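You operate a simulated robot arm through the tools that you are given. There is no shell and no other tool.

You are at the controls of a simulated robot arm. One attempt, no reset.

TASK
Grease the bearing with the red band till the gauge shows FULL.
Fine: stop on the red line, not over it; on the bearing block under the shut cover; then cover open, bearing in the clean tray. Advice: hands off the nozzle.

It is judged by the outcome, as a careful person would: the job done as asked, and still so three seconds after it is handed in. It fails if anything else is knocked over, pushed out of place, dropped, spilled or broken. Lids that push on must go on centred and level and be pressed home; caps that screw on are set level and turned clockwise until they are tight.

THE ROBOT
A 7-joint arm with a two-finger parallel gripper, fixed in place. Base frame: the origin is at the foot of the arm, x ahead of it, y to its left, z up; the work surface is at about z = 88. Readings come in cm, degrees, newtons and seconds.
Its first joint turns from -166.0 to 166.0 degrees. Payload 3.43 kg.
The tool frame sits at the grasp point between the pads (the TCP): z along the fingers, y along the line on which they close. The tips reach 3 cm beyond it. Largest opening 9.4 cm; finger width 2.8, thickness 1; the body of the gripper, 5 by 9.6 cm, starts 5.5 cm behind the TCP.
Orientation is that of the tool frame in the base frame, as a unit quaternion [w, x, y, z]. With the fingers straight down and closing along the base's y, the tool's x points along the base's -x, its y along +y and its z along -z.

THE INTERFACE
- The arm moves only by the tool apply_moves. Its argument "moves" is text: rows parted by semicolons, each of 6 numbers parted by spaces: the shift along the tool's x, y, z in units of 40 mm (1.0 is 40 mm), then the turn, a rotation vector about the tool's x, y, z in units of 4 degrees (1.0 is 4 degrees). In form: tx ty tz rx ry rz; .... A call has 1 to 20 rows; each row shifts and turns the commanded pose from where the row before left it, along the tool's axes as they then stand. "fingers" is the gripper command, from -1 (shut) to 1 (fully open), values between in proportion, set as the call begins (left out, the last holds). A call with a number of a shift or a turn outside -1 to 1 is refused whole. Rows are played at 5 a second. More than 5 cm and 8.6 degrees between two rows, or a gripper value outside its range, and nothing of the call is played. Where a pose cannot be reached the arm comes as near as it can. A force on the tool above 90 N (or 10 N above the force at the start of the call, whichever is more), or a blocked arm, ends the call early, and 0.2 s more pass. Each finger travels about 4.5 cm/s and halts on what it meets, pressing with about 38 N; the grip force reading is that of the motor and also rises with nothing between the fingers. The clock runs only during rows and for 0.2 s after the last one: add rows that do not move to give the fingers time. It gives the time, the measured TCP pose, the force on the tool (base axes), the opening and the grip force at its end, in the units of the frame above (readings bear some noise), with the torque about the TCP (base axes, N m) and any sound that the robot's microphone picked up.
- Cameras (640 x 400 px; columns grow to the right, rows downward): "scene" is fixed at [21.89, 64.8, 148.37]; the picture's right is [-0.79, -0.61, 0.00], its down [-0.06, 0.08, -0.99] and it looks along [0.60, -0.79, -0.10] (base axes); focal length 214 px, centre (320, 200). "wrist" rides on the gripper at [7.6, 1.4, -10.2] in the tool frame; the picture's right is [-0.18, 0.98, 0.00], its down [-0.75, -0.14, -0.64] and it looks along [-0.63, -0.12, 0.77] (tool axes); focal length 243 px, centre (320, 200). There is no depth. A picture from a camera that has moved, and an enlarged one, comes with that camera's place and axes in the base frame and with its lens.
- snapshot(camera): a new picture of that camera. No time passes.
- close_up(camera, box): a new picture of the part [left, top, right, bottom] of that camera's present view, enlarged. No time passes.
- close_job(): hands the job in; it is judged then, once.

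Places have to be worked out from the pictures, the camera data and where the tool is seen. Open the gripper and draw the arm clear of the work before you hand the job in, unless the task says otherwise.

The tools are called after "Emit:" as a command line: name --argument value ..., lists and objects as JSON in quotes. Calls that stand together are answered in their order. apply_moves: Moves the arm, as the interface text tells. Its arguments: {"type":"object","properties":{"moves":{"type":"string"},"fingers":{"type":"number"}},"required":["moves"]} The other tools are called the same way: snapshot (camera) takes a picture; close_up (camera, box) takes an enlarged picture of a part of a camera's view; close_job () hands the job in.

At the start:

```text
time_s: 0.0
tcp_pos: [42.48, 25.8, 147.28]
tool_rot: [0.001, 0.0, 1.0, 0.0]
wrist_force: [0.0, 0.2, 0.4]
torque: [-0.01, -0.01, -0.01]
width: 9.37
grip_force: 0.0
```

scene: 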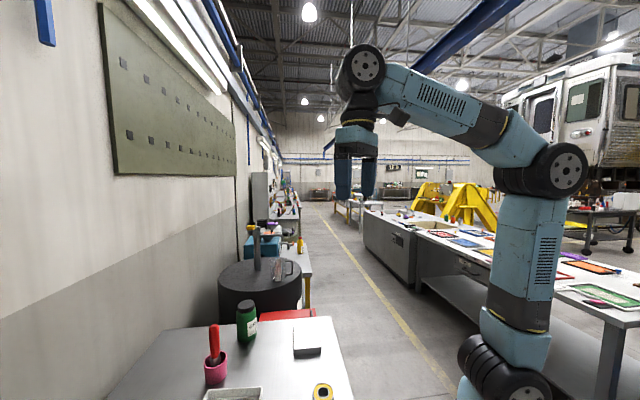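
wrist: 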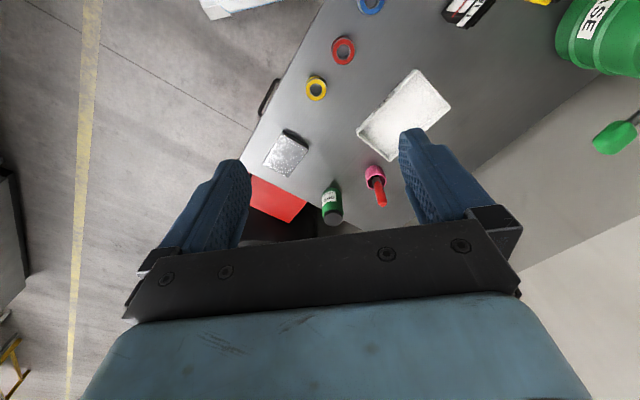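

The first pictures show a bench with rings (red, yellow, blue), a tray, a small grey block, a bottle, a pink cup and a green grease drum. I'll take closer pictures to identify them before moving.

Emit:
close_up --camera "wrist" --box '[240, 0, 480, 150]'

Emit:
close_up --camera "wrist" --box '[400, 0, 640, 150]'

Emit:
close_up --camera "wrist" --box '[240, 100, 440, 240]'

Emit:
close_up --camera "scene" --box '[100, 240, 360, 400]'

```text
2.67 times, centred on (360, 75) of wrist
camera zoom: at [34.94, 27.22, 157.34], right [0.18, 0.98, 0.0], down [0.75, -0.14, 0.64], along [0.63, -0.12, -0.77], focal length 647 px, centre (213, 533)
```

zoom: 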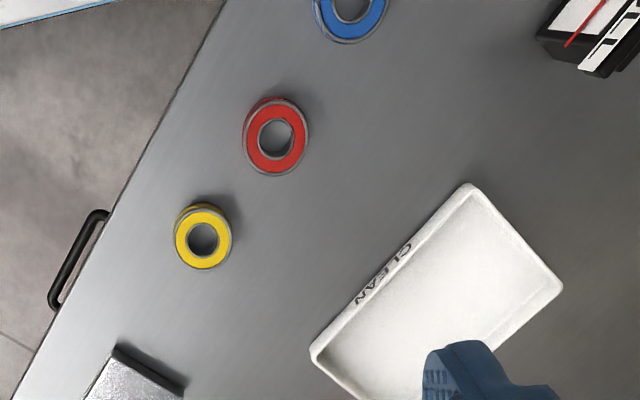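

```text
2.67 times, centred on (520, 75) of wrist
camera zoom: at [34.94, 27.22, 157.34], right [0.18, 0.98, 0.0], down [0.75, -0.14, 0.64], along [0.63, -0.12, -0.77], focal length 647 px, centre (-213, 533)
```

zoom: 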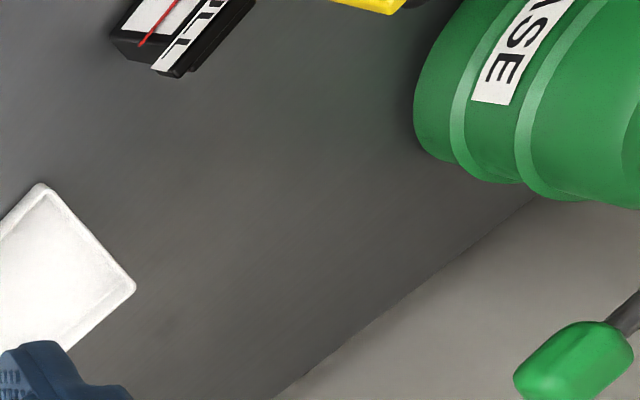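

```text
2.86 times, centred on (340, 170) of wrist
camera zoom: at [34.94, 27.22, 157.34], right [0.18, 0.98, 0.0], down [0.75, -0.14, 0.64], along [0.63, -0.12, -0.77], focal length 693 px, centre (263, 286)
```

zoom: 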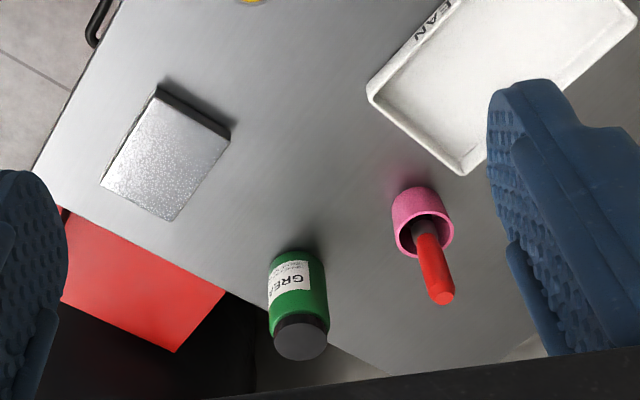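

```text
2.46 times, centred on (230, 320) of scene
camera zoom: at [21.89, 64.8, 148.37], right [-0.79, -0.61, 0.0], down [-0.06, 0.08, -0.99], along [0.6, -0.79, -0.1], focal length 528 px, centre (542, -95)
```

zoom: 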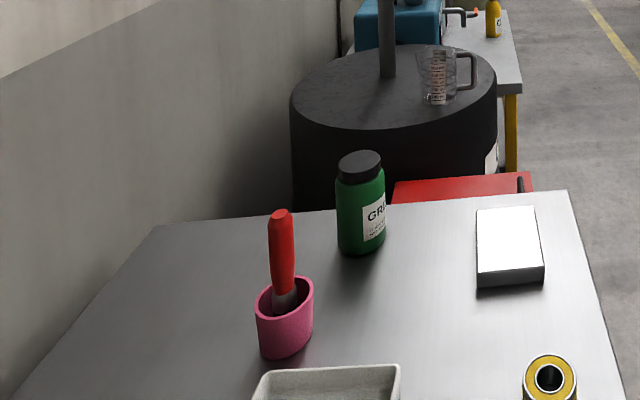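

The wrist view is upside down with respect to base x: its top is nearer the base and its right is +y. The red bearing is at about [46, 31], and the gauge, drum and pump handle are out toward +y. I'll move the arm high along +y to see the greasing station.

Emit:
apply_moves --moves "0 1 0 0 0 0;0 1 0 0 0 0;0 1 0 0 0 0;0 1 0 0 0 0;0 1 0 0 0 0;0 1 0 0 0 0;0 0 0 0 0 0"

Emit:
snapshot --camera "wrist"

Emit:
snapshot --camera "scene"

```text
time_s: 1.6
tcp_pos: [42.71, 49.82, 147.27]
tool_rot: [0.0, 0.0, 1.0, 0.001]
wrist_force: [-0.1, 0.0, 0.3]
torque: [0.02, 0.01, 0.01]
width: 9.4
grip_force: 0.0
```

```text
taken
camera wrist: at [35.11, 51.16, 157.33], right [0.18, 0.98, 0.0], down [0.75, -0.14, 0.64], along [0.63, -0.12, -0.77], focal length 243 px, centre (320, 200)
```

wrist: 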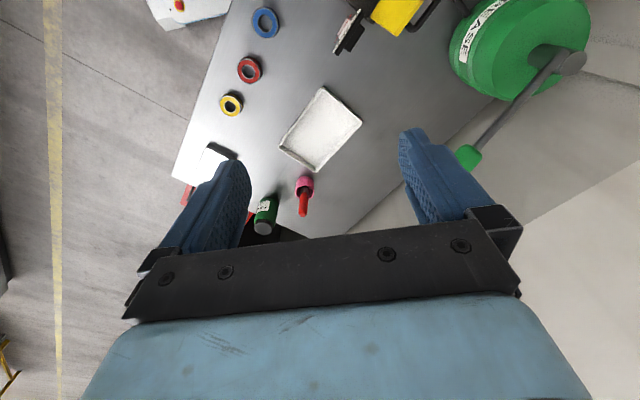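

```text
taken
```

scene: 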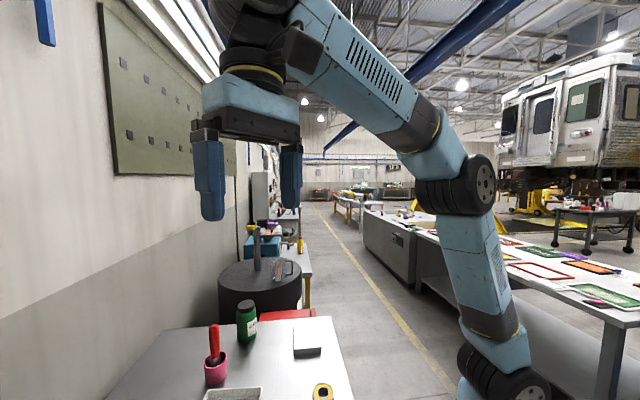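

The gauge, a yellow part and the drum are at the top right, around [40, 66]. I'll turn the tool about its axis so the camera looks toward +y at the station.

Emit:
apply_moves --moves "0 0 0 0 0 -1;0 0 0 0 0 -1;0 0 0 0 0 -1;0 0 0 0 0 -1;0 0 0 0 0 -1;0 0 0 0 0 -1;0 0 0 0 0 -1;0 0 0 0 0 -1;0 0 0 0 0 -1;0 0 0 0 0 -1;0 0 0 0 0 -1;0 0 0 0 0 -1;0 0 0 0 0 -1;0 0 0 0 0 -1;0 0 0 0 0 -1;0 0 0 0 0 -1;0 0 0 0 0 -1;0 0 0 0 0 -1;0 0 0 0 0 -1;0 0 0 0 0 -1"

Emit:
snapshot --camera "wrist"

```text
time_s: 5.8
tcp_pos: [42.67, 49.77, 147.04]
tool_rot: [0.001, -0.644, 0.765, 0.0]
wrist_force: [-0.9, 0.6, 0.9]
torque: [0.03, -0.03, 0.02]
width: 9.39
grip_force: 0.1
```

```text
taken
camera wrist: at [39.9, 42.54, 157.33], right [-0.94, 0.35, 0.0], down [0.27, 0.72, 0.64], along [0.22, 0.6, -0.77], focal length 243 px, centre (320, 200)
```

wrist: 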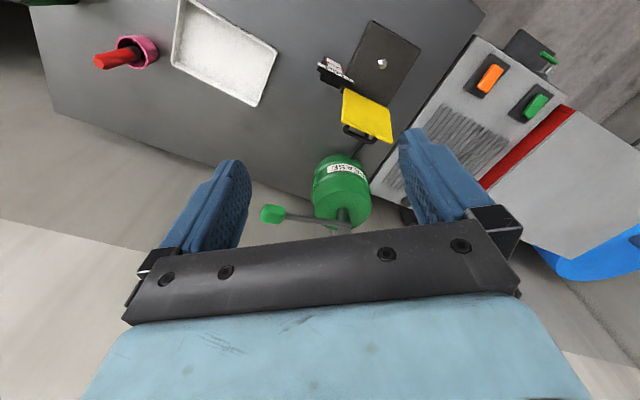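

Now I see the grease gun drum with a green pump lever, a yellow cover with a handle (open), a dark base plate with a spigot, and the gauge. I'll enlarge those.

Emit:
close_up --camera "wrist" --box '[290, 0, 450, 100]'

Emit:
close_up --camera "wrist" --box '[240, 80, 440, 240]'

Emit:
close_up --camera "wrist" --box '[310, 40, 410, 160]'

```text
4.00 times, centred on (370, 50) of wrist
camera zoom: at [39.9, 42.54, 157.33], right [-0.94, 0.35, 0.0], down [0.27, 0.72, 0.64], along [0.22, 0.6, -0.77], focal length 970 px, centre (120, 800)
```

zoom: 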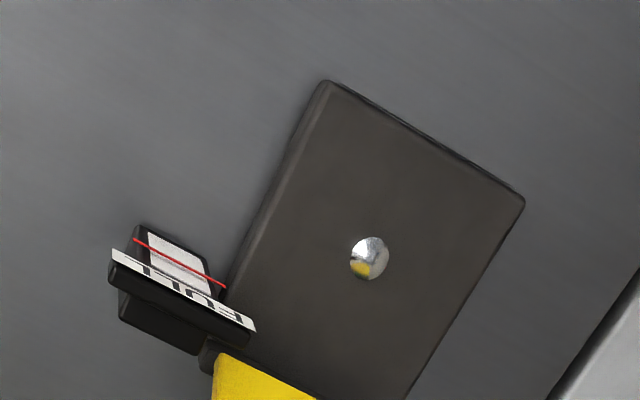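

```text
2.50 times, centred on (340, 160) of wrist
camera zoom: at [39.9, 42.54, 157.33], right [-0.94, 0.35, 0.0], down [0.27, 0.72, 0.64], along [0.22, 0.6, -0.77], focal length 606 px, centre (270, 300)
```

zoom: 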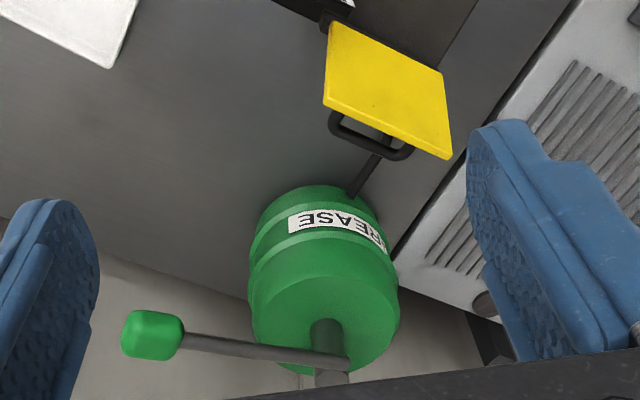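

```text
3.33 times, centred on (360, 100) of wrist
camera zoom: at [39.9, 42.54, 157.33], right [-0.94, 0.35, 0.0], down [0.27, 0.72, 0.64], along [0.22, 0.6, -0.77], focal length 809 px, centre (187, 533)
```

zoom: 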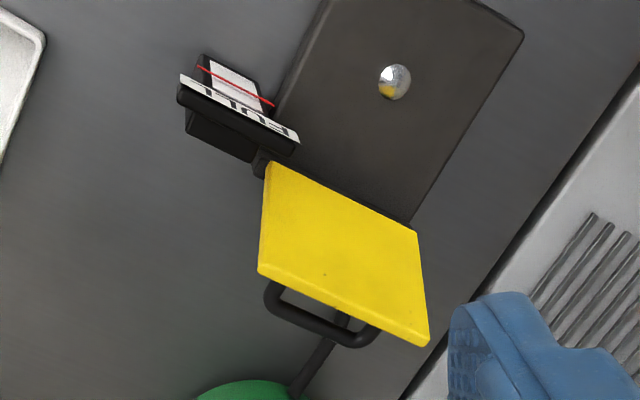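

The dark block with a post is at about [30, 59] and turned about 45°. The cover stands open behind it and the pump knob is near [62, 73, 118]. I'll come lower and square on to the block for accurate geometry.

Emit:
apply_moves --moves "-0.026 0.496 0.85 0 0 0;-0.026 0.496 0.85 0 0 0;-0.026 0.496 0.85 0 0 0;-0.026 0.496 0.85 0 0 0;-0.026 0.496 0.85 0 0 0;0 0 0 0 0 0.98;0 0 0 0 0 0.98;0 0 0 0 0 0.98;0 0 0 0 0 0.98;0 0 0 0 0 0.98;0 0 0 0 0 0.98;0 0 0 0 0 0.98;0 0 0 0 0 0.98;0 0 0 0 0 0.98;0 0 0 0 0 0"

Emit:
snapshot --camera "wrist"

```text
time_s: 9.0
tcp_pos: [32.77, 52.0, 130.22]
tool_rot: [0.0, -0.38, 0.925, 0.0]
wrist_force: [-0.3, 0.4, 0.2]
torque: [-0.01, -0.01, -0.07]
width: 9.4
grip_force: 0.1
```

```text
taken
camera wrist: at [26.42, 47.65, 140.43], right [-0.56, 0.83, 0.0], down [0.64, 0.43, 0.64], along [0.53, 0.36, -0.77], focal length 243 px, centre (320, 200)
```

wrist: 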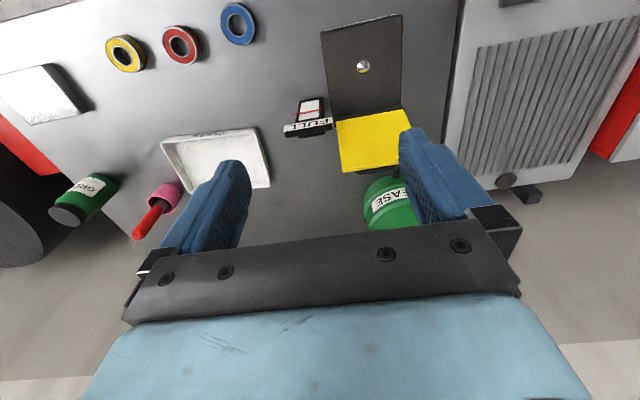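

Good square view. I'll enlarge the block, gauge and cover, and the bearings.

Emit:
close_up --camera "wrist" --box '[270, 10, 430, 110]'

Emit:
close_up --camera "wrist" --box '[280, 90, 430, 190]'

Emit:
close_up --camera "wrist" --box '[100, 0, 260, 100]'

Emit:
close_up --camera "wrist" --box '[280, 90, 340, 140]'

```text
4.00 times, centred on (350, 60) of wrist
camera zoom: at [26.42, 47.65, 140.43], right [-0.56, 0.83, 0.0], down [0.64, 0.43, 0.64], along [0.53, 0.36, -0.77], focal length 970 px, centre (200, 760)
```

zoom: 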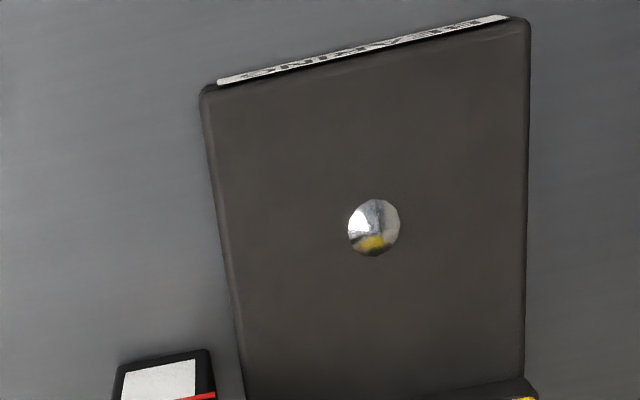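

```text
4.00 times, centred on (355, 140) of wrist
camera zoom: at [26.42, 47.65, 140.43], right [-0.56, 0.83, 0.0], down [0.64, 0.43, 0.64], along [0.53, 0.36, -0.77], focal length 970 px, centre (180, 440)
```

zoom: 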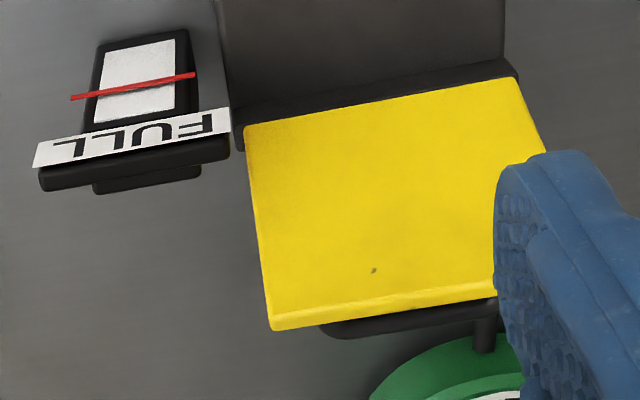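

```text
4.00 times, centred on (180, 50) of wrist
camera zoom: at [26.42, 47.65, 140.43], right [-0.56, 0.83, 0.0], down [0.64, 0.43, 0.64], along [0.53, 0.36, -0.77], focal length 970 px, centre (880, 800)
```

zoom: 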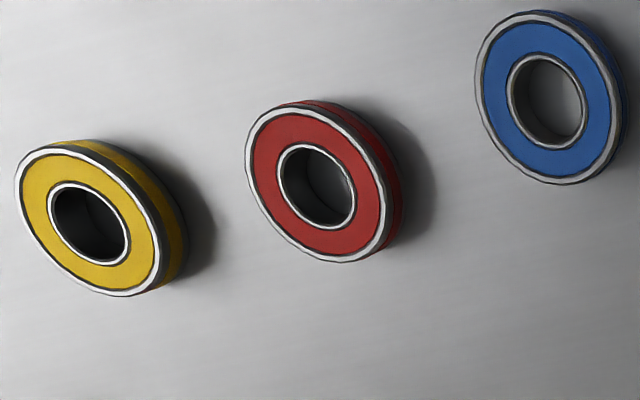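

```text
8.00 times, centred on (310, 115) of wrist
camera zoom: at [26.42, 47.65, 140.43], right [-0.56, 0.83, 0.0], down [0.64, 0.43, 0.64], along [0.53, 0.36, -0.77], focal length 1941 px, centre (400, 880)
```

zoom: 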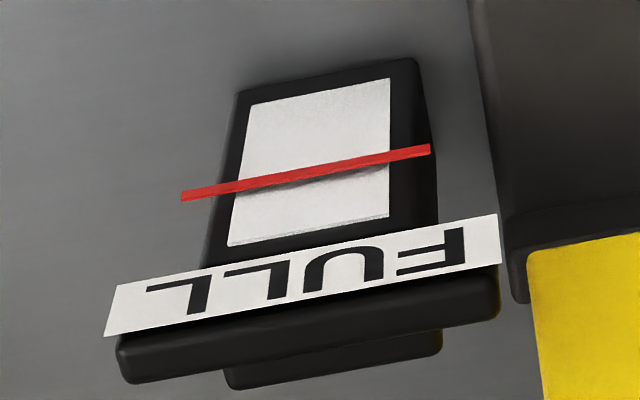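

The red bearing's centre works out at about [46.0, 30.8] with its top near z = 90. I'll hover above it, keeping this orientation, to refine the alignment.

Emit:
apply_moves --moves "0.172 -0.762 0.6875 0 0 0;0.172 -0.762 0.6875 0 0 0;0.172 -0.762 0.6875 0 0 0;0.172 -0.762 0.6875 0 0 0;0.172 -0.762 0.6875 0 0 0;0.172 -0.762 0.6875 0 0 0;0.172 -0.762 0.6875 0 0 0;0.172 -0.762 0.6875 0 0 0;0 0 0 0 0 0;0 0 0 0 0 0" --fingers 1

Emit:
snapshot --camera "wrist"

Emit:
close_up --camera "wrist" --box '[220, 0, 420, 160]'

```text
time_s: 11.2
tcp_pos: [45.85, 31.01, 108.17]
tool_rot: [0.0, -0.38, 0.925, 0.0]
wrist_force: [-0.1, -0.4, 0.5]
torque: [-0.01, -0.03, 0.0]
width: 9.42
grip_force: 0.1
```

```text
taken
camera wrist: at [39.51, 26.61, 118.32], right [-0.56, 0.83, 0.0], down [0.64, 0.43, 0.64], along [0.53, 0.36, -0.77], focal length 243 px, centre (320, 200)
```

wrist: 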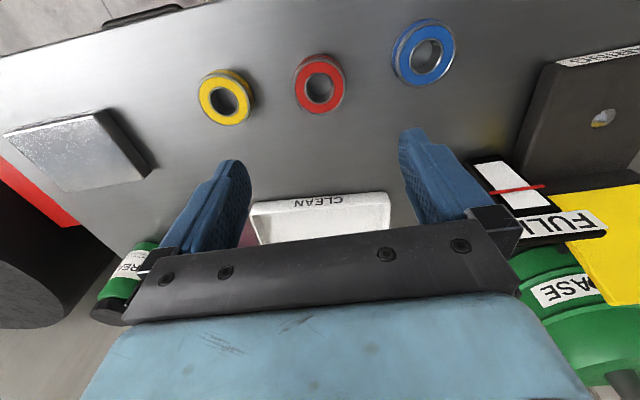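

```text
2.50 times, centred on (320, 80) of wrist
camera zoom: at [39.51, 26.61, 118.32], right [-0.56, 0.83, 0.0], down [0.64, 0.43, 0.64], along [0.53, 0.36, -0.77], focal length 606 px, centre (320, 500)
```

zoom: 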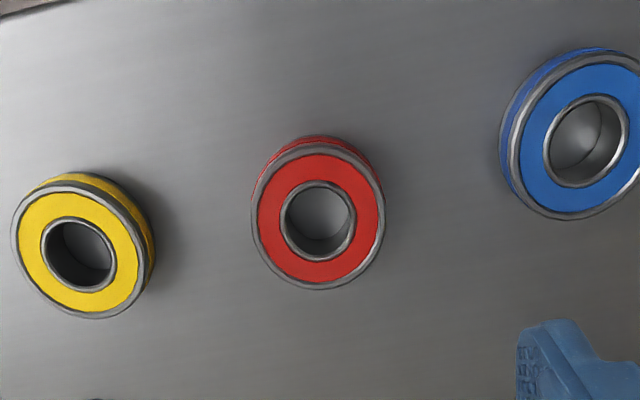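

The bearing's centre is within about 2 mm of the point under the TCP. I'll correct that and descend so the tips stop about 6 mm above the table.

Emit:
apply_moves --moves "0.022 -0.047 0.6 0 0 0;0 0 0.8 0 0 0;0 0 0.8 0 0 0;0 0 0.8 0 0 0;0 0 0.6 0 0 0;0 0 0.4 0 0 0;0 0 0.14 0 0 0;0 0 0 0 0 0"

Emit:
snapshot --camera "wrist"

Emit:
close_up --camera "wrist" --box '[220, 60, 420, 220]'

```text
time_s: 13.0
tcp_pos: [46.36, 30.55, 91.74]
tool_rot: [0.0, -0.38, 0.925, 0.0]
wrist_force: [-0.1, 0.5, -0.9]
torque: [0.01, -0.01, 0.0]
width: 9.39
grip_force: 0.0
```

```text
taken
camera wrist: at [40.05, 26.23, 101.88], right [-0.56, 0.83, 0.0], down [0.64, 0.43, 0.64], along [0.53, 0.36, -0.77], focal length 243 px, centre (320, 200)
```

wrist: 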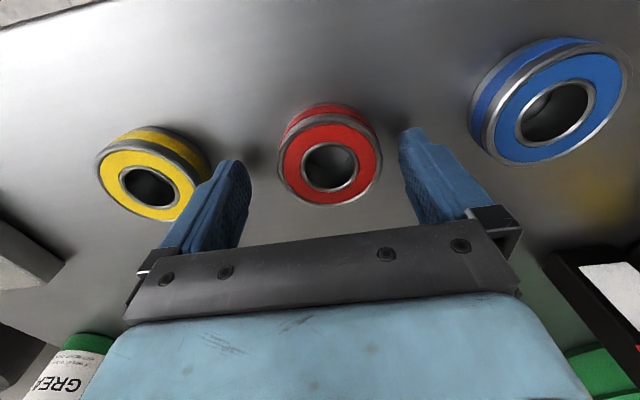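

```text
2.50 times, centred on (320, 140) of wrist
camera zoom: at [40.05, 26.23, 101.88], right [-0.56, 0.83, 0.0], down [0.64, 0.43, 0.64], along [0.53, 0.36, -0.77], focal length 606 px, centre (320, 350)
```

zoom: 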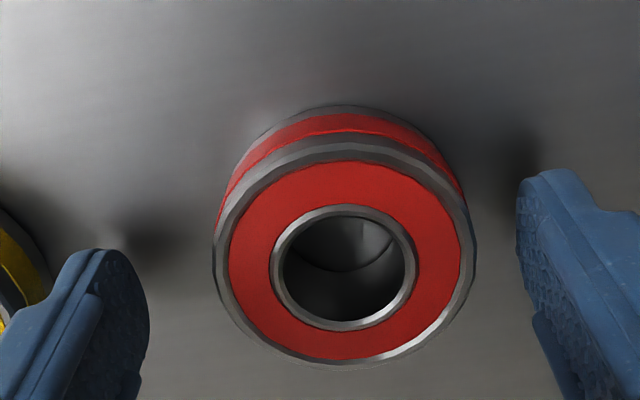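

The view puts the bearing at [45.93, 30.84] and the TCP is about 5 mm off along the closing axis. I'll nudge it over and let the arm settle.

Emit:
apply_moves --moves "0.025 0.127 0.02 0 0 0;0 0 0 0 0 0;0 0 0 0 0 0;0 0 0 0 0 0"

Emit:
close_up --camera "wrist" --box '[220, 60, 420, 220]'

```text
time_s: 14.0
tcp_pos: [45.94, 30.85, 91.51]
tool_rot: [0.0, -0.38, 0.925, 0.0]
wrist_force: [0.8, -0.3, 0.0]
torque: [0.01, 0.0, 0.0]
width: 9.39
grip_force: 0.1
```

```text
2.50 times, centred on (320, 140) of wrist
camera zoom: at [39.54, 26.52, 101.74], right [-0.56, 0.83, 0.0], down [0.64, 0.43, 0.64], along [0.53, 0.36, -0.77], focal length 606 px, centre (320, 350)
```

zoom: 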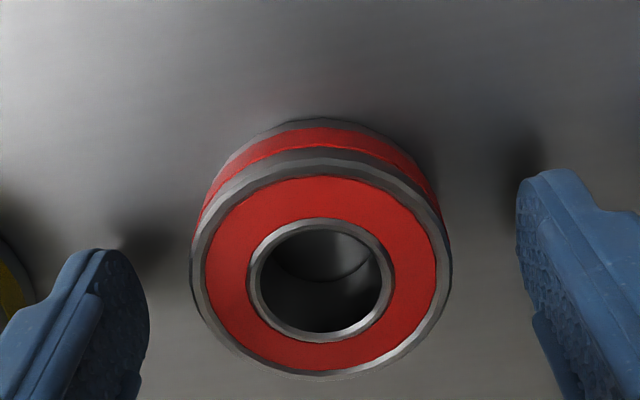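

The bearing is now centred between the fingers to within a millimetre. I'll close on it.

Emit:
apply_moves --moves "0 0 0 0 0 0;0 0 0 0 0 0;0 0 0 0 0 0;0 0 0 0 0 0;0 0 0 0 0 0;0 0 0 0 0 0" --fingers -1

Emit:
close_up --camera "wrist" --box '[220, 60, 420, 220]'

```text
time_s: 15.4
tcp_pos: [45.92, 30.95, 91.64]
tool_rot: [0.001, -0.38, 0.925, 0.0]
wrist_force: [-0.2, -0.4, 0.9]
torque: [-0.14, -0.12, -0.03]
width: 5.9
grip_force: 38.7
```

```text
2.50 times, centred on (320, 140) of wrist
camera zoom: at [39.54, 26.53, 101.74], right [-0.56, 0.83, 0.0], down [0.64, 0.43, 0.64], along [0.53, 0.36, -0.77], focal length 606 px, centre (320, 350)
```

zoom: 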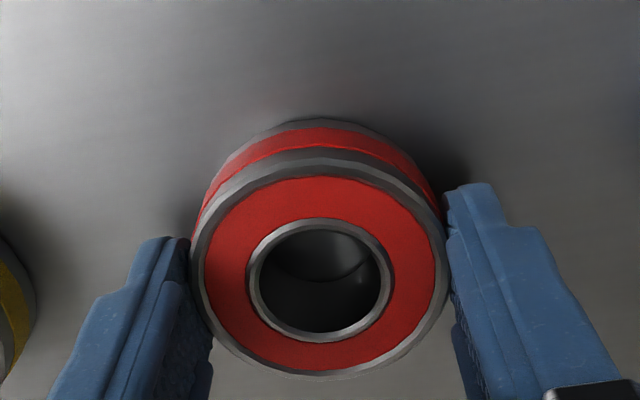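

The grip holds at 5.9 cm and 38.7 N. I'll lift it straight up, then travel above the post at about [30.1, 59.4].

Emit:
apply_moves --moves "0 0 -0.2 0 0 0;0 0 -0.5 0 0 0;0 0 -0.8 0 0 0;0 0 -0.9 0 0 0;0 0 -0.9 0 0 0;0 0 -0.9 0 0 0;0 0 -0.9 0 0 0;0 0 -0.8 0 0 0;0 0 0 0 0 0;0 0 0 0 0 0"

Emit:
snapshot --camera "wrist"

```text
time_s: 17.6
tcp_pos: [45.5, 31.14, 115.19]
tool_rot: [0.0, -0.381, 0.925, 0.0]
wrist_force: [0.4, 0.1, -2.2]
torque: [0.01, -0.02, -0.03]
width: 5.89
grip_force: 38.0
```

```text
taken
camera wrist: at [39.14, 26.7, 125.4], right [-0.56, 0.83, 0.0], down [0.64, 0.43, 0.64], along [0.53, 0.36, -0.77], focal length 243 px, centre (320, 200)
```

wrist: 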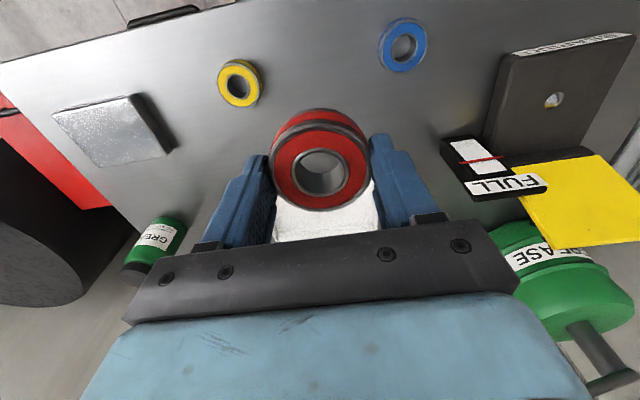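

Bearing held. I'll travel to above the post at this height.

Emit:
apply_moves --moves "-0.12 0.4 0 0 0 0;-0.22 0.773 0 0 0 0;-0.22 0.773 0 0 0 0;-0.22 0.773 0 0 0 0;-0.22 0.773 0 0 0 0;-0.22 0.773 0 0 0 0;-0.22 0.773 0 0 0 0;-0.22 0.773 0 0 0 0;-0.22 0.773 0 0 0 0;-0.22 0.773 0 0 0 0;-0.12 0.4 0 0 0 0;0 0 0 0 0 0;0 0 0 0 0 0"

Emit:
snapshot --camera "wrist"

Emit:
close_up --camera "wrist" --box '[220, 0, 420, 160]'

```text
time_s: 20.4
tcp_pos: [30.14, 59.06, 115.15]
tool_rot: [0.0, -0.38, 0.925, 0.0]
wrist_force: [-0.1, -0.8, -1.9]
torque: [0.01, -0.03, 0.03]
width: 5.91
grip_force: 37.9
```

```text
taken
camera wrist: at [23.73, 54.89, 125.28], right [-0.56, 0.83, 0.0], down [0.64, 0.43, 0.64], along [0.53, 0.36, -0.77], focal length 243 px, centre (320, 200)
```

wrist: 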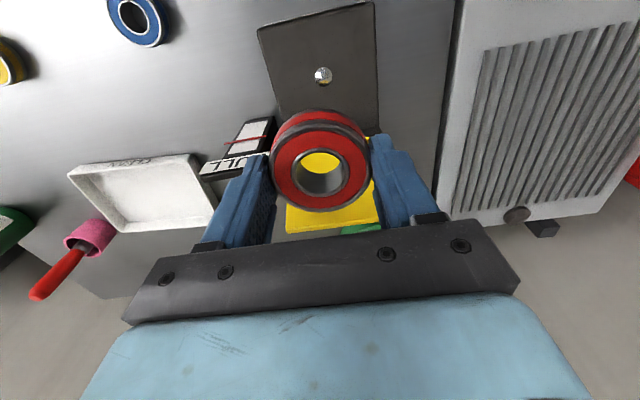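

```text
2.50 times, centred on (320, 80) of wrist
camera zoom: at [23.73, 54.89, 125.28], right [-0.56, 0.83, 0.0], down [0.64, 0.43, 0.64], along [0.53, 0.36, -0.77], focal length 606 px, centre (320, 500)
```

zoom: 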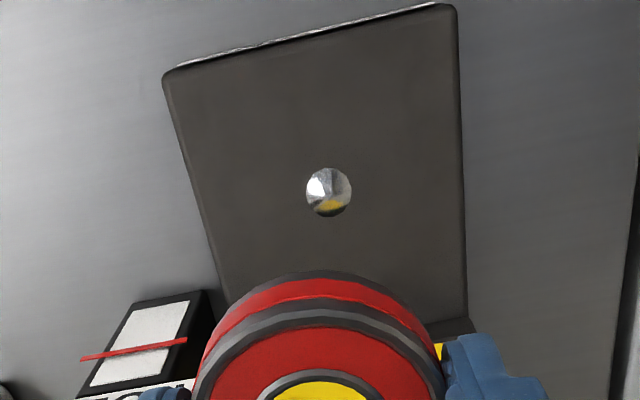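

The post appears at about [30.0, 59.6], roughly 4 mm off the TCP. I'll correct, descend partway and measure again, since vertical moves bring a small sideways drift.

Emit:
apply_moves --moves "-0.043 0.085 0.3 0 0 0;0 0 0.6 0 0 0;0 0 0.6 0 0 0;0 0 0.6 0 0 0;0 0 0.4 0 0 0;0 0 0 0 0 0;0 0 0 0 0 0;0 0 0 0 0 0"

Emit:
close_up --camera "wrist" --box '[240, 60, 400, 188]'

Emit:
snapshot --camera "wrist"

```text
time_s: 22.2
tcp_pos: [30.07, 59.39, 105.3]
tool_rot: [0.0, -0.38, 0.925, 0.0]
wrist_force: [0.1, 0.1, -2.4]
torque: [0.01, -0.01, 0.02]
width: 5.89
grip_force: 37.4
```

```text
3.12 times, centred on (320, 124) of wrist
camera zoom: at [23.66, 55.21, 115.38], right [-0.56, 0.83, 0.0], down [0.64, 0.43, 0.64], along [0.53, 0.36, -0.77], focal length 758 px, centre (320, 438)
```

zoom: 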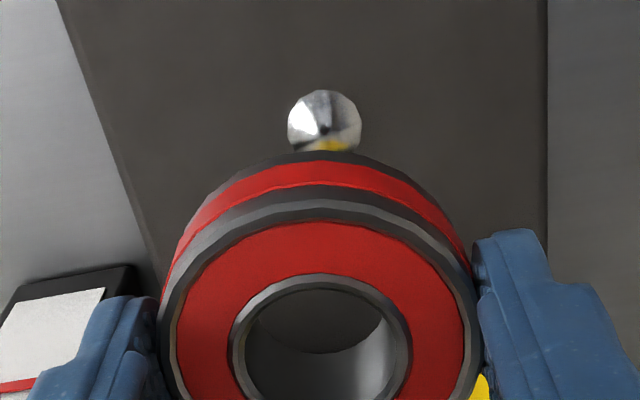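

```text
taken
camera wrist: at [23.66, 55.21, 115.38], right [-0.56, 0.83, 0.0], down [0.64, 0.43, 0.64], along [0.53, 0.36, -0.77], focal length 243 px, centre (320, 200)
```

wrist: 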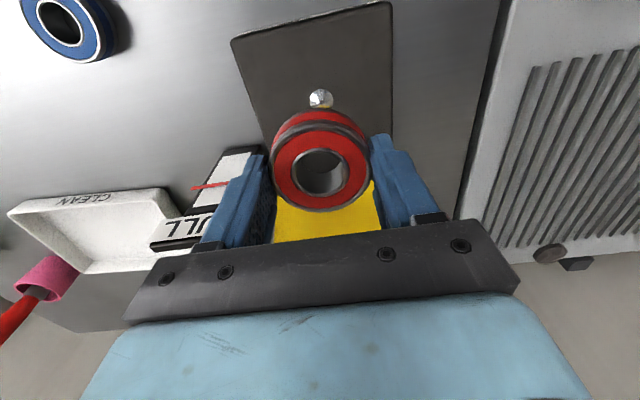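

The post sits about 1 mm off centre, well within the ~3 mm clearance. I'll descend most of the way and recheck.

Emit:
apply_moves --moves "0.008 0.025 0.3 0 0 0;0 0 0.5 0 0 0;0 0 0.5 0 0 0;0 0 0.5 0 0 0;0 0 0.3 0 0 0;0 0 0 0 0 0;0 0 0 0 0 0;0 0 0 0 0 0"

Emit:
close_up --camera "wrist" --box '[240, 60, 400, 220]'

```text
time_s: 24.0
tcp_pos: [29.99, 59.43, 96.96]
tool_rot: [0.0, -0.38, 0.925, 0.0]
wrist_force: [-0.8, 0.6, -2.7]
torque: [-0.02, -0.01, 0.0]
width: 5.88
grip_force: 37.9
```

```text
2.50 times, centred on (320, 140) of wrist
camera zoom: at [23.66, 55.17, 107.03], right [-0.56, 0.83, 0.0], down [0.64, 0.43, 0.64], along [0.53, 0.36, -0.77], focal length 606 px, centre (320, 350)
```

zoom: 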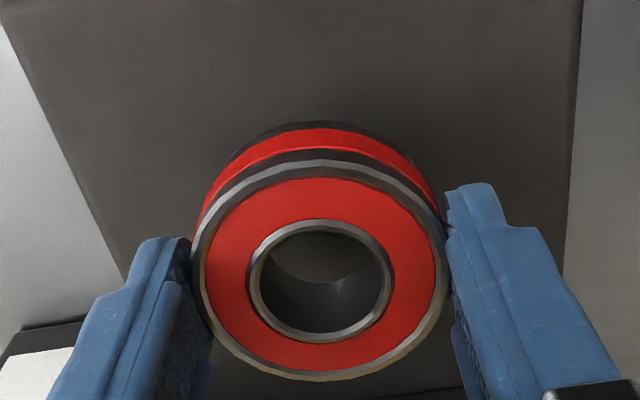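

Alignment is good. I'll lower slowly onto the post and block, watching the force.

Emit:
apply_moves --moves "0 0.02 0.1 0 0 0;0 0 0.1 0 0 0;0 0 0.1 0 0 0;0 0 0.1 0 0 0;0 0 0.1 0 0 0;0 0 0.1 0 0 0;0 0 0.05 0 0 0;0 0 0.05 0 0 0;0 0 0 0 0 0;0 0 0 0 0 0"

Emit:
close_up --camera "wrist" --box '[240, 60, 400, 220]'

```text
time_s: 26.2
tcp_pos: [29.99, 59.64, 93.96]
tool_rot: [0.001, -0.38, 0.925, 0.001]
wrist_force: [4.1, 12.6, 27.7]
torque: [0.03, -0.59, 0.23]
width: 5.91
grip_force: 37.9
```

```text
2.50 times, centred on (320, 140) of wrist
camera zoom: at [23.6, 55.3, 104.14], right [-0.56, 0.83, 0.0], down [0.63, 0.43, 0.64], along [0.53, 0.36, -0.77], focal length 606 px, centre (320, 350)
```

zoom: 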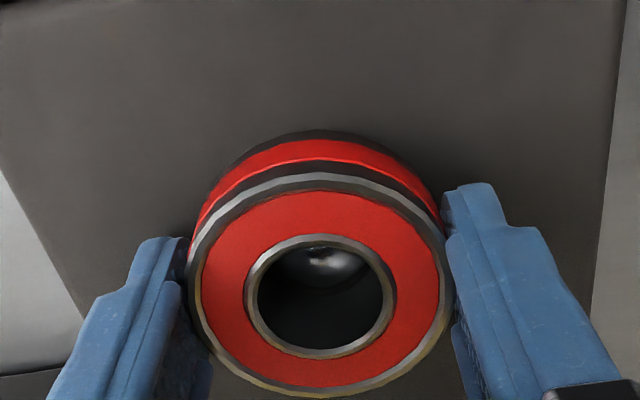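

It touched down at TCP z ≈ 94 with 28 N up, putting the bearing's underside near z = 90.4, level with the block top. The post shows up inside the hole. I'll ease off slightly and open the fingers partway.

Emit:
apply_moves --moves "0 0 -0.02 0 0 0;0 0 0 0 0 0;0 0 0 0 0 0"

Emit:
apply_moves --moves "0 0 0 0 0 0;0 0 0 0 0 0;0 0 0 0 0 0;0 0 0 0 0 0" --fingers 0.6

Emit:
close_up --camera "wrist" --box '[240, 60, 400, 220]'

```text
time_s: 27.0
tcp_pos: [30.05, 59.46, 94.0]
tool_rot: [0.0, -0.38, 0.925, 0.0]
wrist_force: [1.2, 1.4, 7.9]
torque: [0.35, 0.0, -0.18]
width: 5.88
grip_force: 37.8
```

```text
time_s: 28.0
tcp_pos: [30.0, 59.69, 94.12]
tool_rot: [0.0, -0.381, 0.925, 0.0]
wrist_force: [0.6, 0.3, -0.3]
torque: [0.05, 0.02, -0.01]
width: 7.55
grip_force: 0.0
```

```text
2.50 times, centred on (320, 140) of wrist
camera zoom: at [23.59, 55.26, 104.21], right [-0.56, 0.83, 0.0], down [0.64, 0.43, 0.64], along [0.53, 0.36, -0.77], focal length 606 px, centre (320, 350)
```

zoom: 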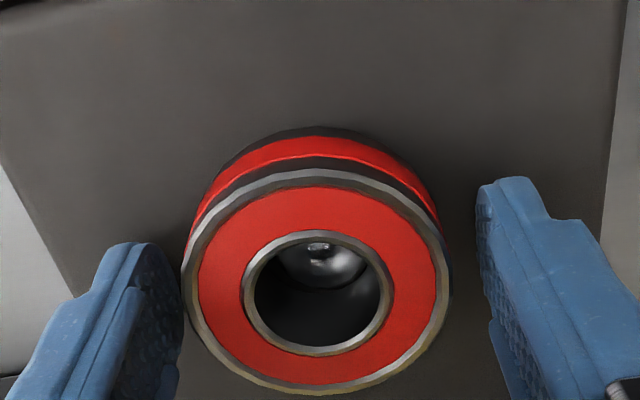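

The bearing is released and looks flat. I'll raise straight up and check how it sits.

Emit:
apply_moves --moves "0 0 -0.3 0 0 0;0 0 -0.6 0 0 0;0 0 -0.8 0 0 0;0 0 -0.9 0 0 0;0 0 -0.9 0 0 0;0 0 -0.9 0 0 0;0 0 -0.9 0 0 0;0 0 0 0 0 0;0 0 0 0 0 0"

Emit:
close_up --camera "wrist" --box '[250, 10, 410, 138]'

Emit:
snapshot --camera "wrist"

```text
time_s: 30.0
tcp_pos: [29.96, 59.66, 115.35]
tool_rot: [0.0, -0.38, 0.925, -0.001]
wrist_force: [0.2, 0.4, 0.4]
torque: [0.0, 0.0, 0.03]
width: 7.5
grip_force: 0.1
```

```text
3.12 times, centred on (330, 74) of wrist
camera zoom: at [23.51, 55.31, 125.54], right [-0.56, 0.83, 0.0], down [0.64, 0.43, 0.64], along [0.53, 0.36, -0.77], focal length 758 px, centre (289, 594)
```

zoom: 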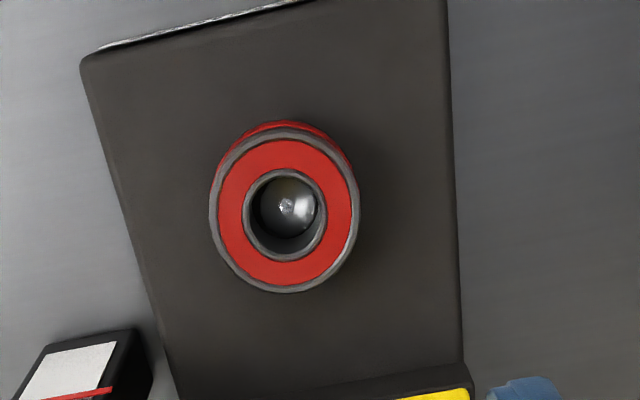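

```text
taken
camera wrist: at [23.51, 55.31, 125.54], right [-0.56, 0.83, 0.0], down [0.64, 0.43, 0.64], along [0.53, 0.36, -0.77], focal length 243 px, centre (320, 200)
```

wrist: 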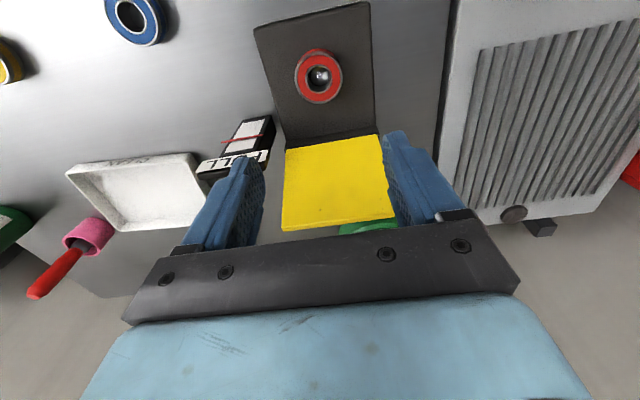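

The bearing sits flat on the block around the post. Next I need a clear look at the cover's handle and hinge, so I'll move up beside the cover and turn the camera to view it from the side.

Emit:
apply_moves --moves "0 0 -0.75 0 0 0;0 0 -0.75 0 0 0;0 0 -0.75 0 0 0;-0.59 -0.82 0 0 0 0;-0.59 -0.82 0 0 0 0;-0.59 -0.82 0 0 0 0;-0.59 -0.82 0 0 0 0;0 0 0 0 0 0"

Emit:
apply_moves --moves "0 0 0 0 0 -1;0 0 0 0 0 -1;0 0 0 0 0 -1;0 0 0 0 0 -1;0 0 0 0 0 -1;0 0 0 0 0 -1;0 0 0 0 0 -1;0 0 0 0 0 -1;0 0 0 0 0 -1;0 0 0 0 0 -1;0 0 0 0 0 -1;0 0 0 0 0 -1;0 0 0 0 0 -1;0 0 0 0 0 -1;0 0 0 0 0 -1;0 0 0 0 0 -1;0 0 0 0 0 -1;0 0 0 0 0 -1;0 0 0 0 0 -1;0 0 0 0 0 -1"

Emit:
snapshot --camera "wrist"

```text
time_s: 31.8
tcp_pos: [45.83, 56.71, 124.45]
tool_rot: [0.0, -0.381, 0.925, 0.0]
wrist_force: [-0.9, -0.4, -0.8]
torque: [0.05, -0.02, 0.0]
width: 7.54
grip_force: 0.1
```

```text
time_s: 36.0
tcp_pos: [45.92, 57.02, 124.3]
tool_rot: [0.0, 0.886, -0.463, 0.0]
wrist_force: [-0.5, 0.2, 1.0]
torque: [-0.03, 0.0, 0.01]
width: 7.53
grip_force: 0.1
```

```text
taken
camera wrist: at [49.23, 49.93, 134.39], right [-0.91, -0.41, 0.0], down [-0.31, 0.7, 0.64], along [-0.26, 0.59, -0.77], focal length 243 px, centre (320, 200)
```

wrist: 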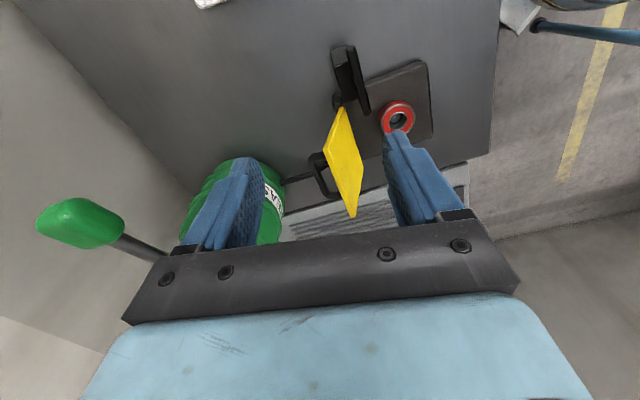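

Now the handle on the back of the cover shows well. I'll enlarge the cover, handle and hose.

Emit:
close_up --camera "wrist" --box '[270, 80, 400, 220]'

Emit:
close_up --camera "wrist" --box '[170, 120, 350, 250]'

```text
2.86 times, centred on (335, 150) of wrist
camera zoom: at [49.23, 49.93, 134.39], right [-0.91, -0.41, 0.0], down [-0.31, 0.7, 0.64], along [-0.26, 0.59, -0.77], focal length 693 px, centre (277, 343)
```

zoom: 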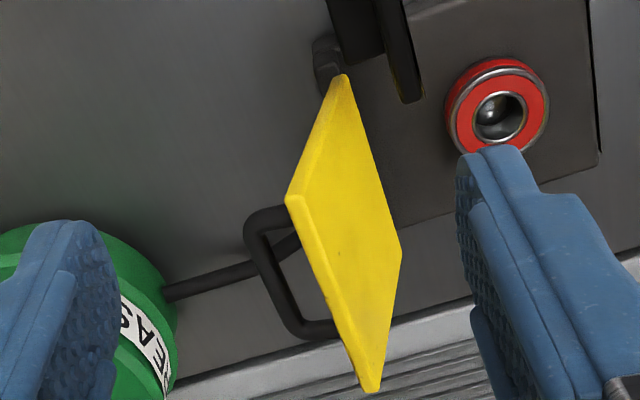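

```text
3.08 times, centred on (260, 185) of wrist
camera zoom: at [49.23, 49.93, 134.39], right [-0.91, -0.41, 0.0], down [-0.31, 0.7, 0.64], along [-0.26, 0.59, -0.77], focal length 746 px, centre (505, 246)
```

zoom: 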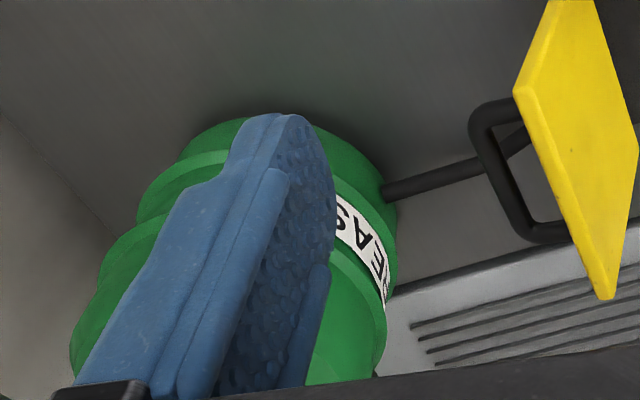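

The handle is a U-bar about 7.5 cm wide, standing ~3 cm off the back of the cover with its bar near z = 102.5. The hose runs low along the table, clear of it. I'll line up the tool with the cover (closing along the depth direction) and hover above the handle to look down on it.

Emit:
apply_moves --moves "0 0 0 0 0 -0.8;0 0 0 0 0 -0.8;0 0 0 0 0 -0.8;-0.82 -0.425 0 0 0 0;-0.82 -0.425 0 0 0 0;-0.82 -0.425 0 0 0 0;-0.82 -0.425 0 0 0 0;0 0 0 0 0 0;0 0 0 0 0 0"

Emit:
snapshot --camera "wrist"

Emit:
close_up --camera "wrist" --box '[250, 20, 410, 148]'

```text
time_s: 38.0
tcp_pos: [41.49, 71.1, 124.66]
tool_rot: [0.0, 0.922, -0.388, 0.0]
wrist_force: [-0.5, -0.5, 0.2]
torque: [-0.04, 0.01, 0.02]
width: 7.52
grip_force: 0.2
```

```text
taken
camera wrist: at [45.9, 64.61, 134.67], right [-0.83, -0.56, 0.0], down [-0.43, 0.64, 0.64], along [-0.36, 0.53, -0.77], focal length 243 px, centre (320, 200)
```

wrist: 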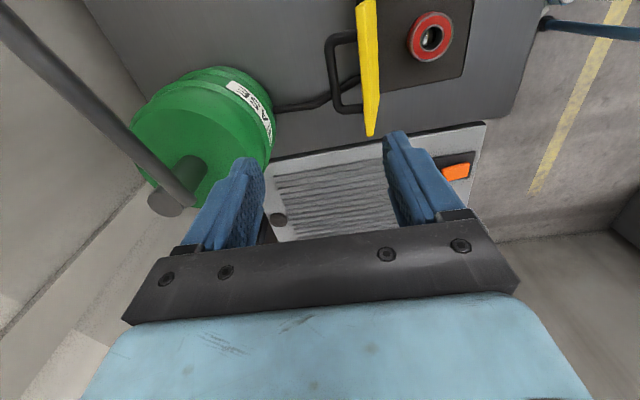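

```text
3.12 times, centred on (330, 84) of wrist
camera zoom: at [45.9, 64.61, 134.67], right [-0.83, -0.56, 0.0], down [-0.43, 0.64, 0.64], along [-0.36, 0.53, -0.77], focal length 758 px, centre (289, 562)
```

zoom: 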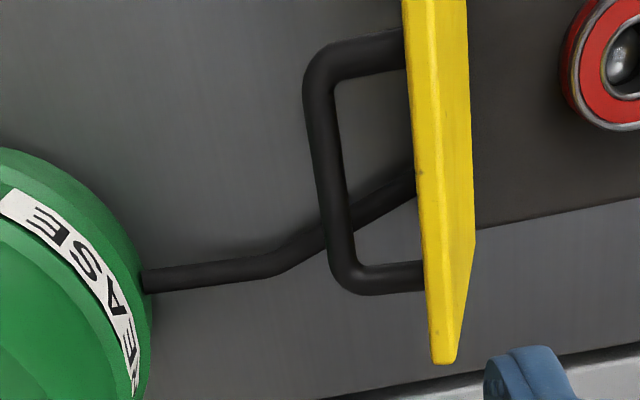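

From above, the bar centre is about 6.3 cm behind the hinge line and there is ~3 cm of space between it and the cover. I'll narrow the fingers to about 3 cm, lower toward the handle and tilt 12° to match the cover's lean, so one finger passes each side of the bar.

Emit:
apply_moves --moves "0 0 0 0 0 0;0 0 0.5 0 0 0;0 0 0.8 0 0 0;0 0 0.8 0 0 0;0 0 0.6 0 0 0;0 0 0.3 0 0 0;0 0 0 -1 0 0;0 0 0 -1 0 0;0 0 0 -1 0 0;0 0 0 0 0 0;0 0 0 0 0 0" --fingers -0.32

Emit:
snapshot --camera "wrist"

Emit:
close_up --camera "wrist" --box '[240, 40, 400, 200]'

```text
time_s: 40.4
tcp_pos: [41.49, 71.08, 112.28]
tool_rot: [0.097, 0.917, -0.386, -0.041]
wrist_force: [0.1, 0.0, 0.0]
torque: [-0.02, -0.02, 0.03]
width: 3.2
grip_force: 0.1
```

```text
taken
camera wrist: at [47.4, 66.16, 122.52], right [-0.82, -0.54, 0.21], down [-0.33, 0.73, 0.6], along [-0.47, 0.42, -0.77], focal length 243 px, centre (320, 200)
```

wrist: 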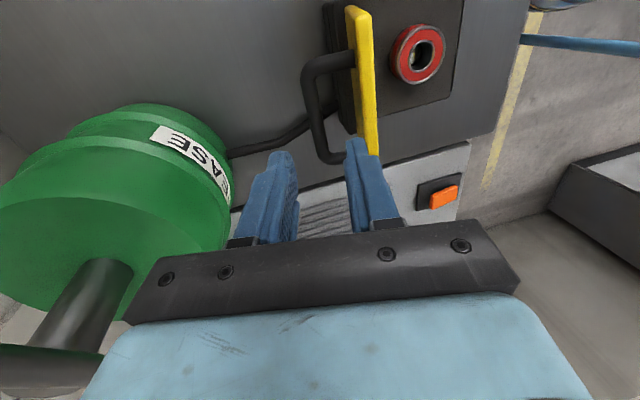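

```text
2.50 times, centred on (320, 120) of wrist
camera zoom: at [47.4, 66.16, 122.52], right [-0.82, -0.54, 0.21], down [-0.33, 0.73, 0.6], along [-0.47, 0.42, -0.77], focal length 606 px, centre (320, 400)
```

zoom: 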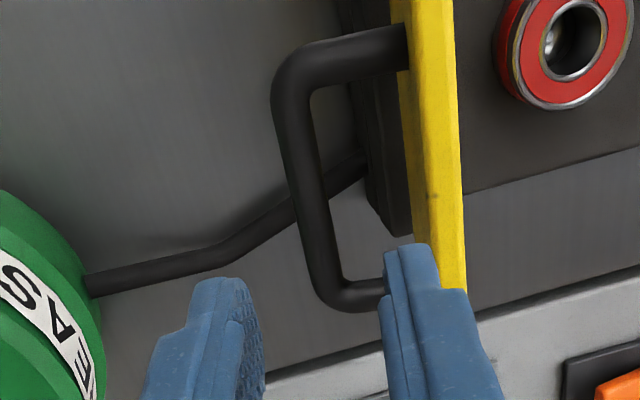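

The tool is tilted parallel to the cover and the bar sits about 4 mm behind the tool axis. I'll shift by that and advance partway.

Emit:
apply_moves --moves "0 -0.108 0.2 0 0 0;0 0 0.4 0 0 0;0 0 0.4 0 0 0;0 0 0.3 0 0 0;0 0 0 0 0 0;0 0 0 0 0 0"

Emit:
close_up --camera "wrist" --box '[220, 60, 420, 220]'

```text
time_s: 41.8
tcp_pos: [41.12, 70.59, 107.14]
tool_rot: [0.097, 0.916, -0.386, -0.041]
wrist_force: [0.0, -0.2, 0.2]
torque: [0.0, -0.01, 0.0]
width: 3.21
grip_force: 0.0
```

```text
2.50 times, centred on (320, 140) of wrist
camera zoom: at [47.0, 65.65, 117.4], right [-0.82, -0.54, 0.2], down [-0.33, 0.73, 0.6], along [-0.47, 0.42, -0.77], focal length 606 px, centre (320, 350)
```

zoom: 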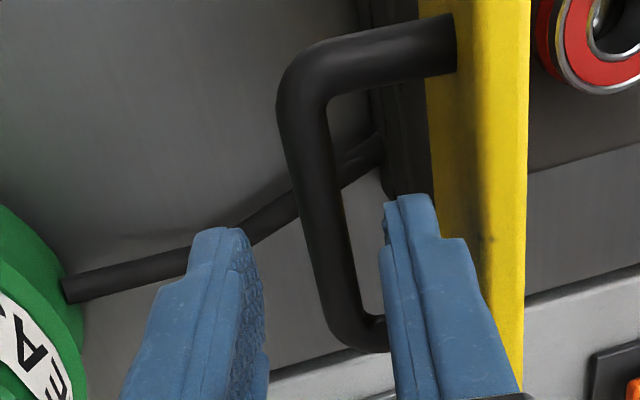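

The bar is centred between the fingers. I'll advance the remaining 3.6 cm slowly so the fingers straddle it.

Emit:
apply_moves --moves "0 0 0.2 0 0 0;0 0 0.2 0 0 0;0 0 0.2 0 0 0;0 0 0.2 0 0 0;0 0 0.1 0 0 0;0 0 0 0 0 0;0 0 0 0 0 0"

Emit:
close_up --camera "wrist" --box '[220, 60, 420, 220]'

Emit:
snapshot --camera "wrist"

```text
time_s: 43.4
tcp_pos: [40.67, 70.19, 103.54]
tool_rot: [0.096, 0.917, -0.386, -0.04]
wrist_force: [0.1, 0.9, -0.2]
torque: [0.0, -0.02, 0.02]
width: 3.19
grip_force: 0.0
```

```text
2.50 times, centred on (320, 140) of wrist
camera zoom: at [46.51, 65.19, 113.69], right [-0.82, -0.54, 0.2], down [-0.33, 0.73, 0.6], along [-0.47, 0.42, -0.77], focal length 606 px, centre (320, 350)
```

zoom: 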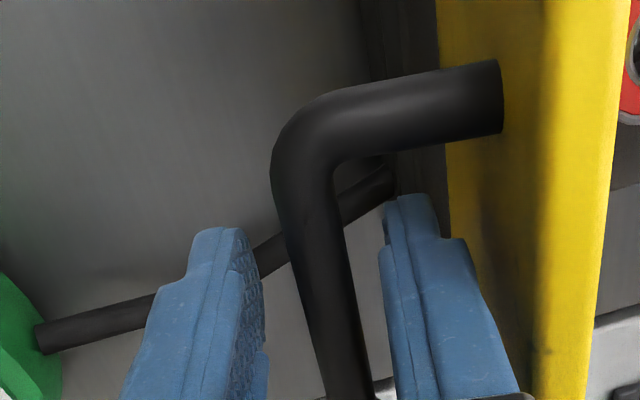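

```text
taken
camera wrist: at [46.51, 65.19, 113.69], right [-0.82, -0.54, 0.2], down [-0.33, 0.73, 0.6], along [-0.47, 0.42, -0.77], focal length 243 px, centre (320, 200)
```

wrist: 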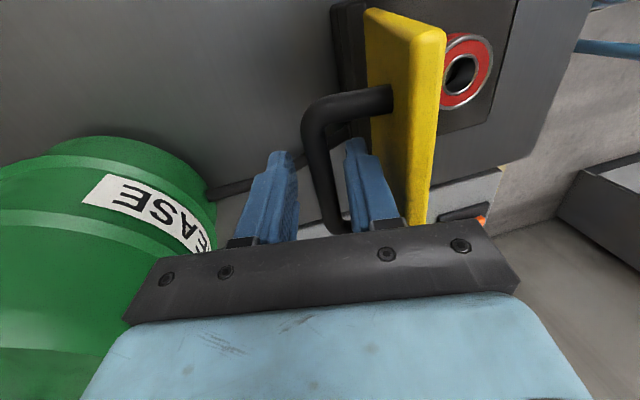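

The fingers straddle the bar well. I'll narrow them to a loose cage (~1.9 cm round the 1.2 cm bar) and begin swinging the cover forward along its arc.

Emit:
apply_moves --moves "0 0 0 0 0 0;0 0 0 0 0 0;0 0.239 -0.077 1 0 0;0 0.2525 -0.081 1 0 0;0 0.256 -0.075 1 0 0;0 0.229 -0.0725 0 0 0;0 0 0 0 0 0;0 0 0 0 0 0" --fingers -0.6

Emit:
snapshot --camera "wrist"

Emit:
close_up --camera "wrist" --box '[220, 60, 420, 220]'

```text
time_s: 45.2
tcp_pos: [38.03, 67.49, 105.09]
tool_rot: [0.0, 0.922, -0.388, -0.001]
wrist_force: [-0.7, -0.2, 0.9]
torque: [-0.01, 0.01, -0.02]
width: 1.85
grip_force: 0.1
```

```text
taken
camera wrist: at [42.33, 61.09, 115.29], right [-0.83, -0.56, 0.0], down [-0.43, 0.64, 0.64], along [-0.36, 0.53, -0.77], focal length 243 px, centre (320, 200)
```

wrist: 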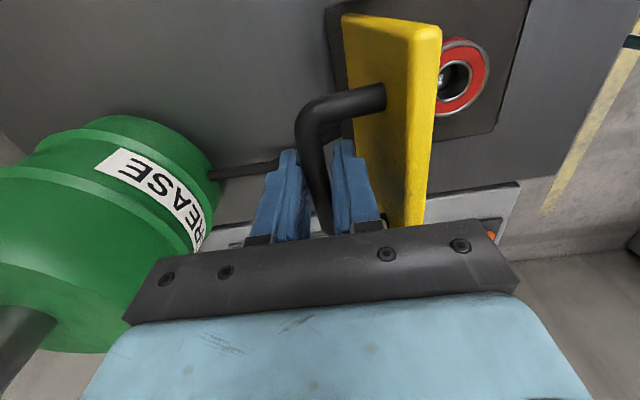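

```text
2.50 times, centred on (320, 140) of wrist
camera zoom: at [42.33, 61.09, 115.29], right [-0.83, -0.56, 0.0], down [-0.43, 0.64, 0.64], along [-0.36, 0.53, -0.77], focal length 606 px, centre (320, 350)
```

zoom: 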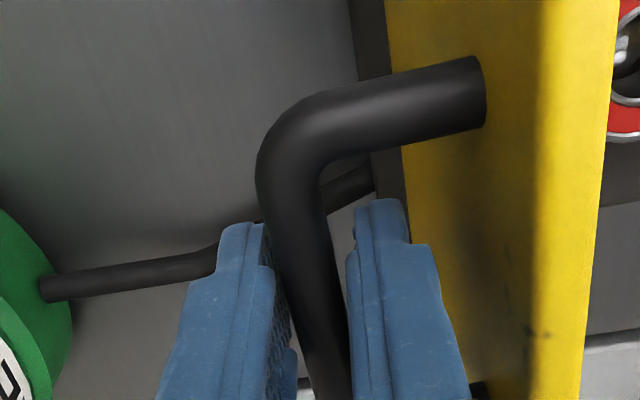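

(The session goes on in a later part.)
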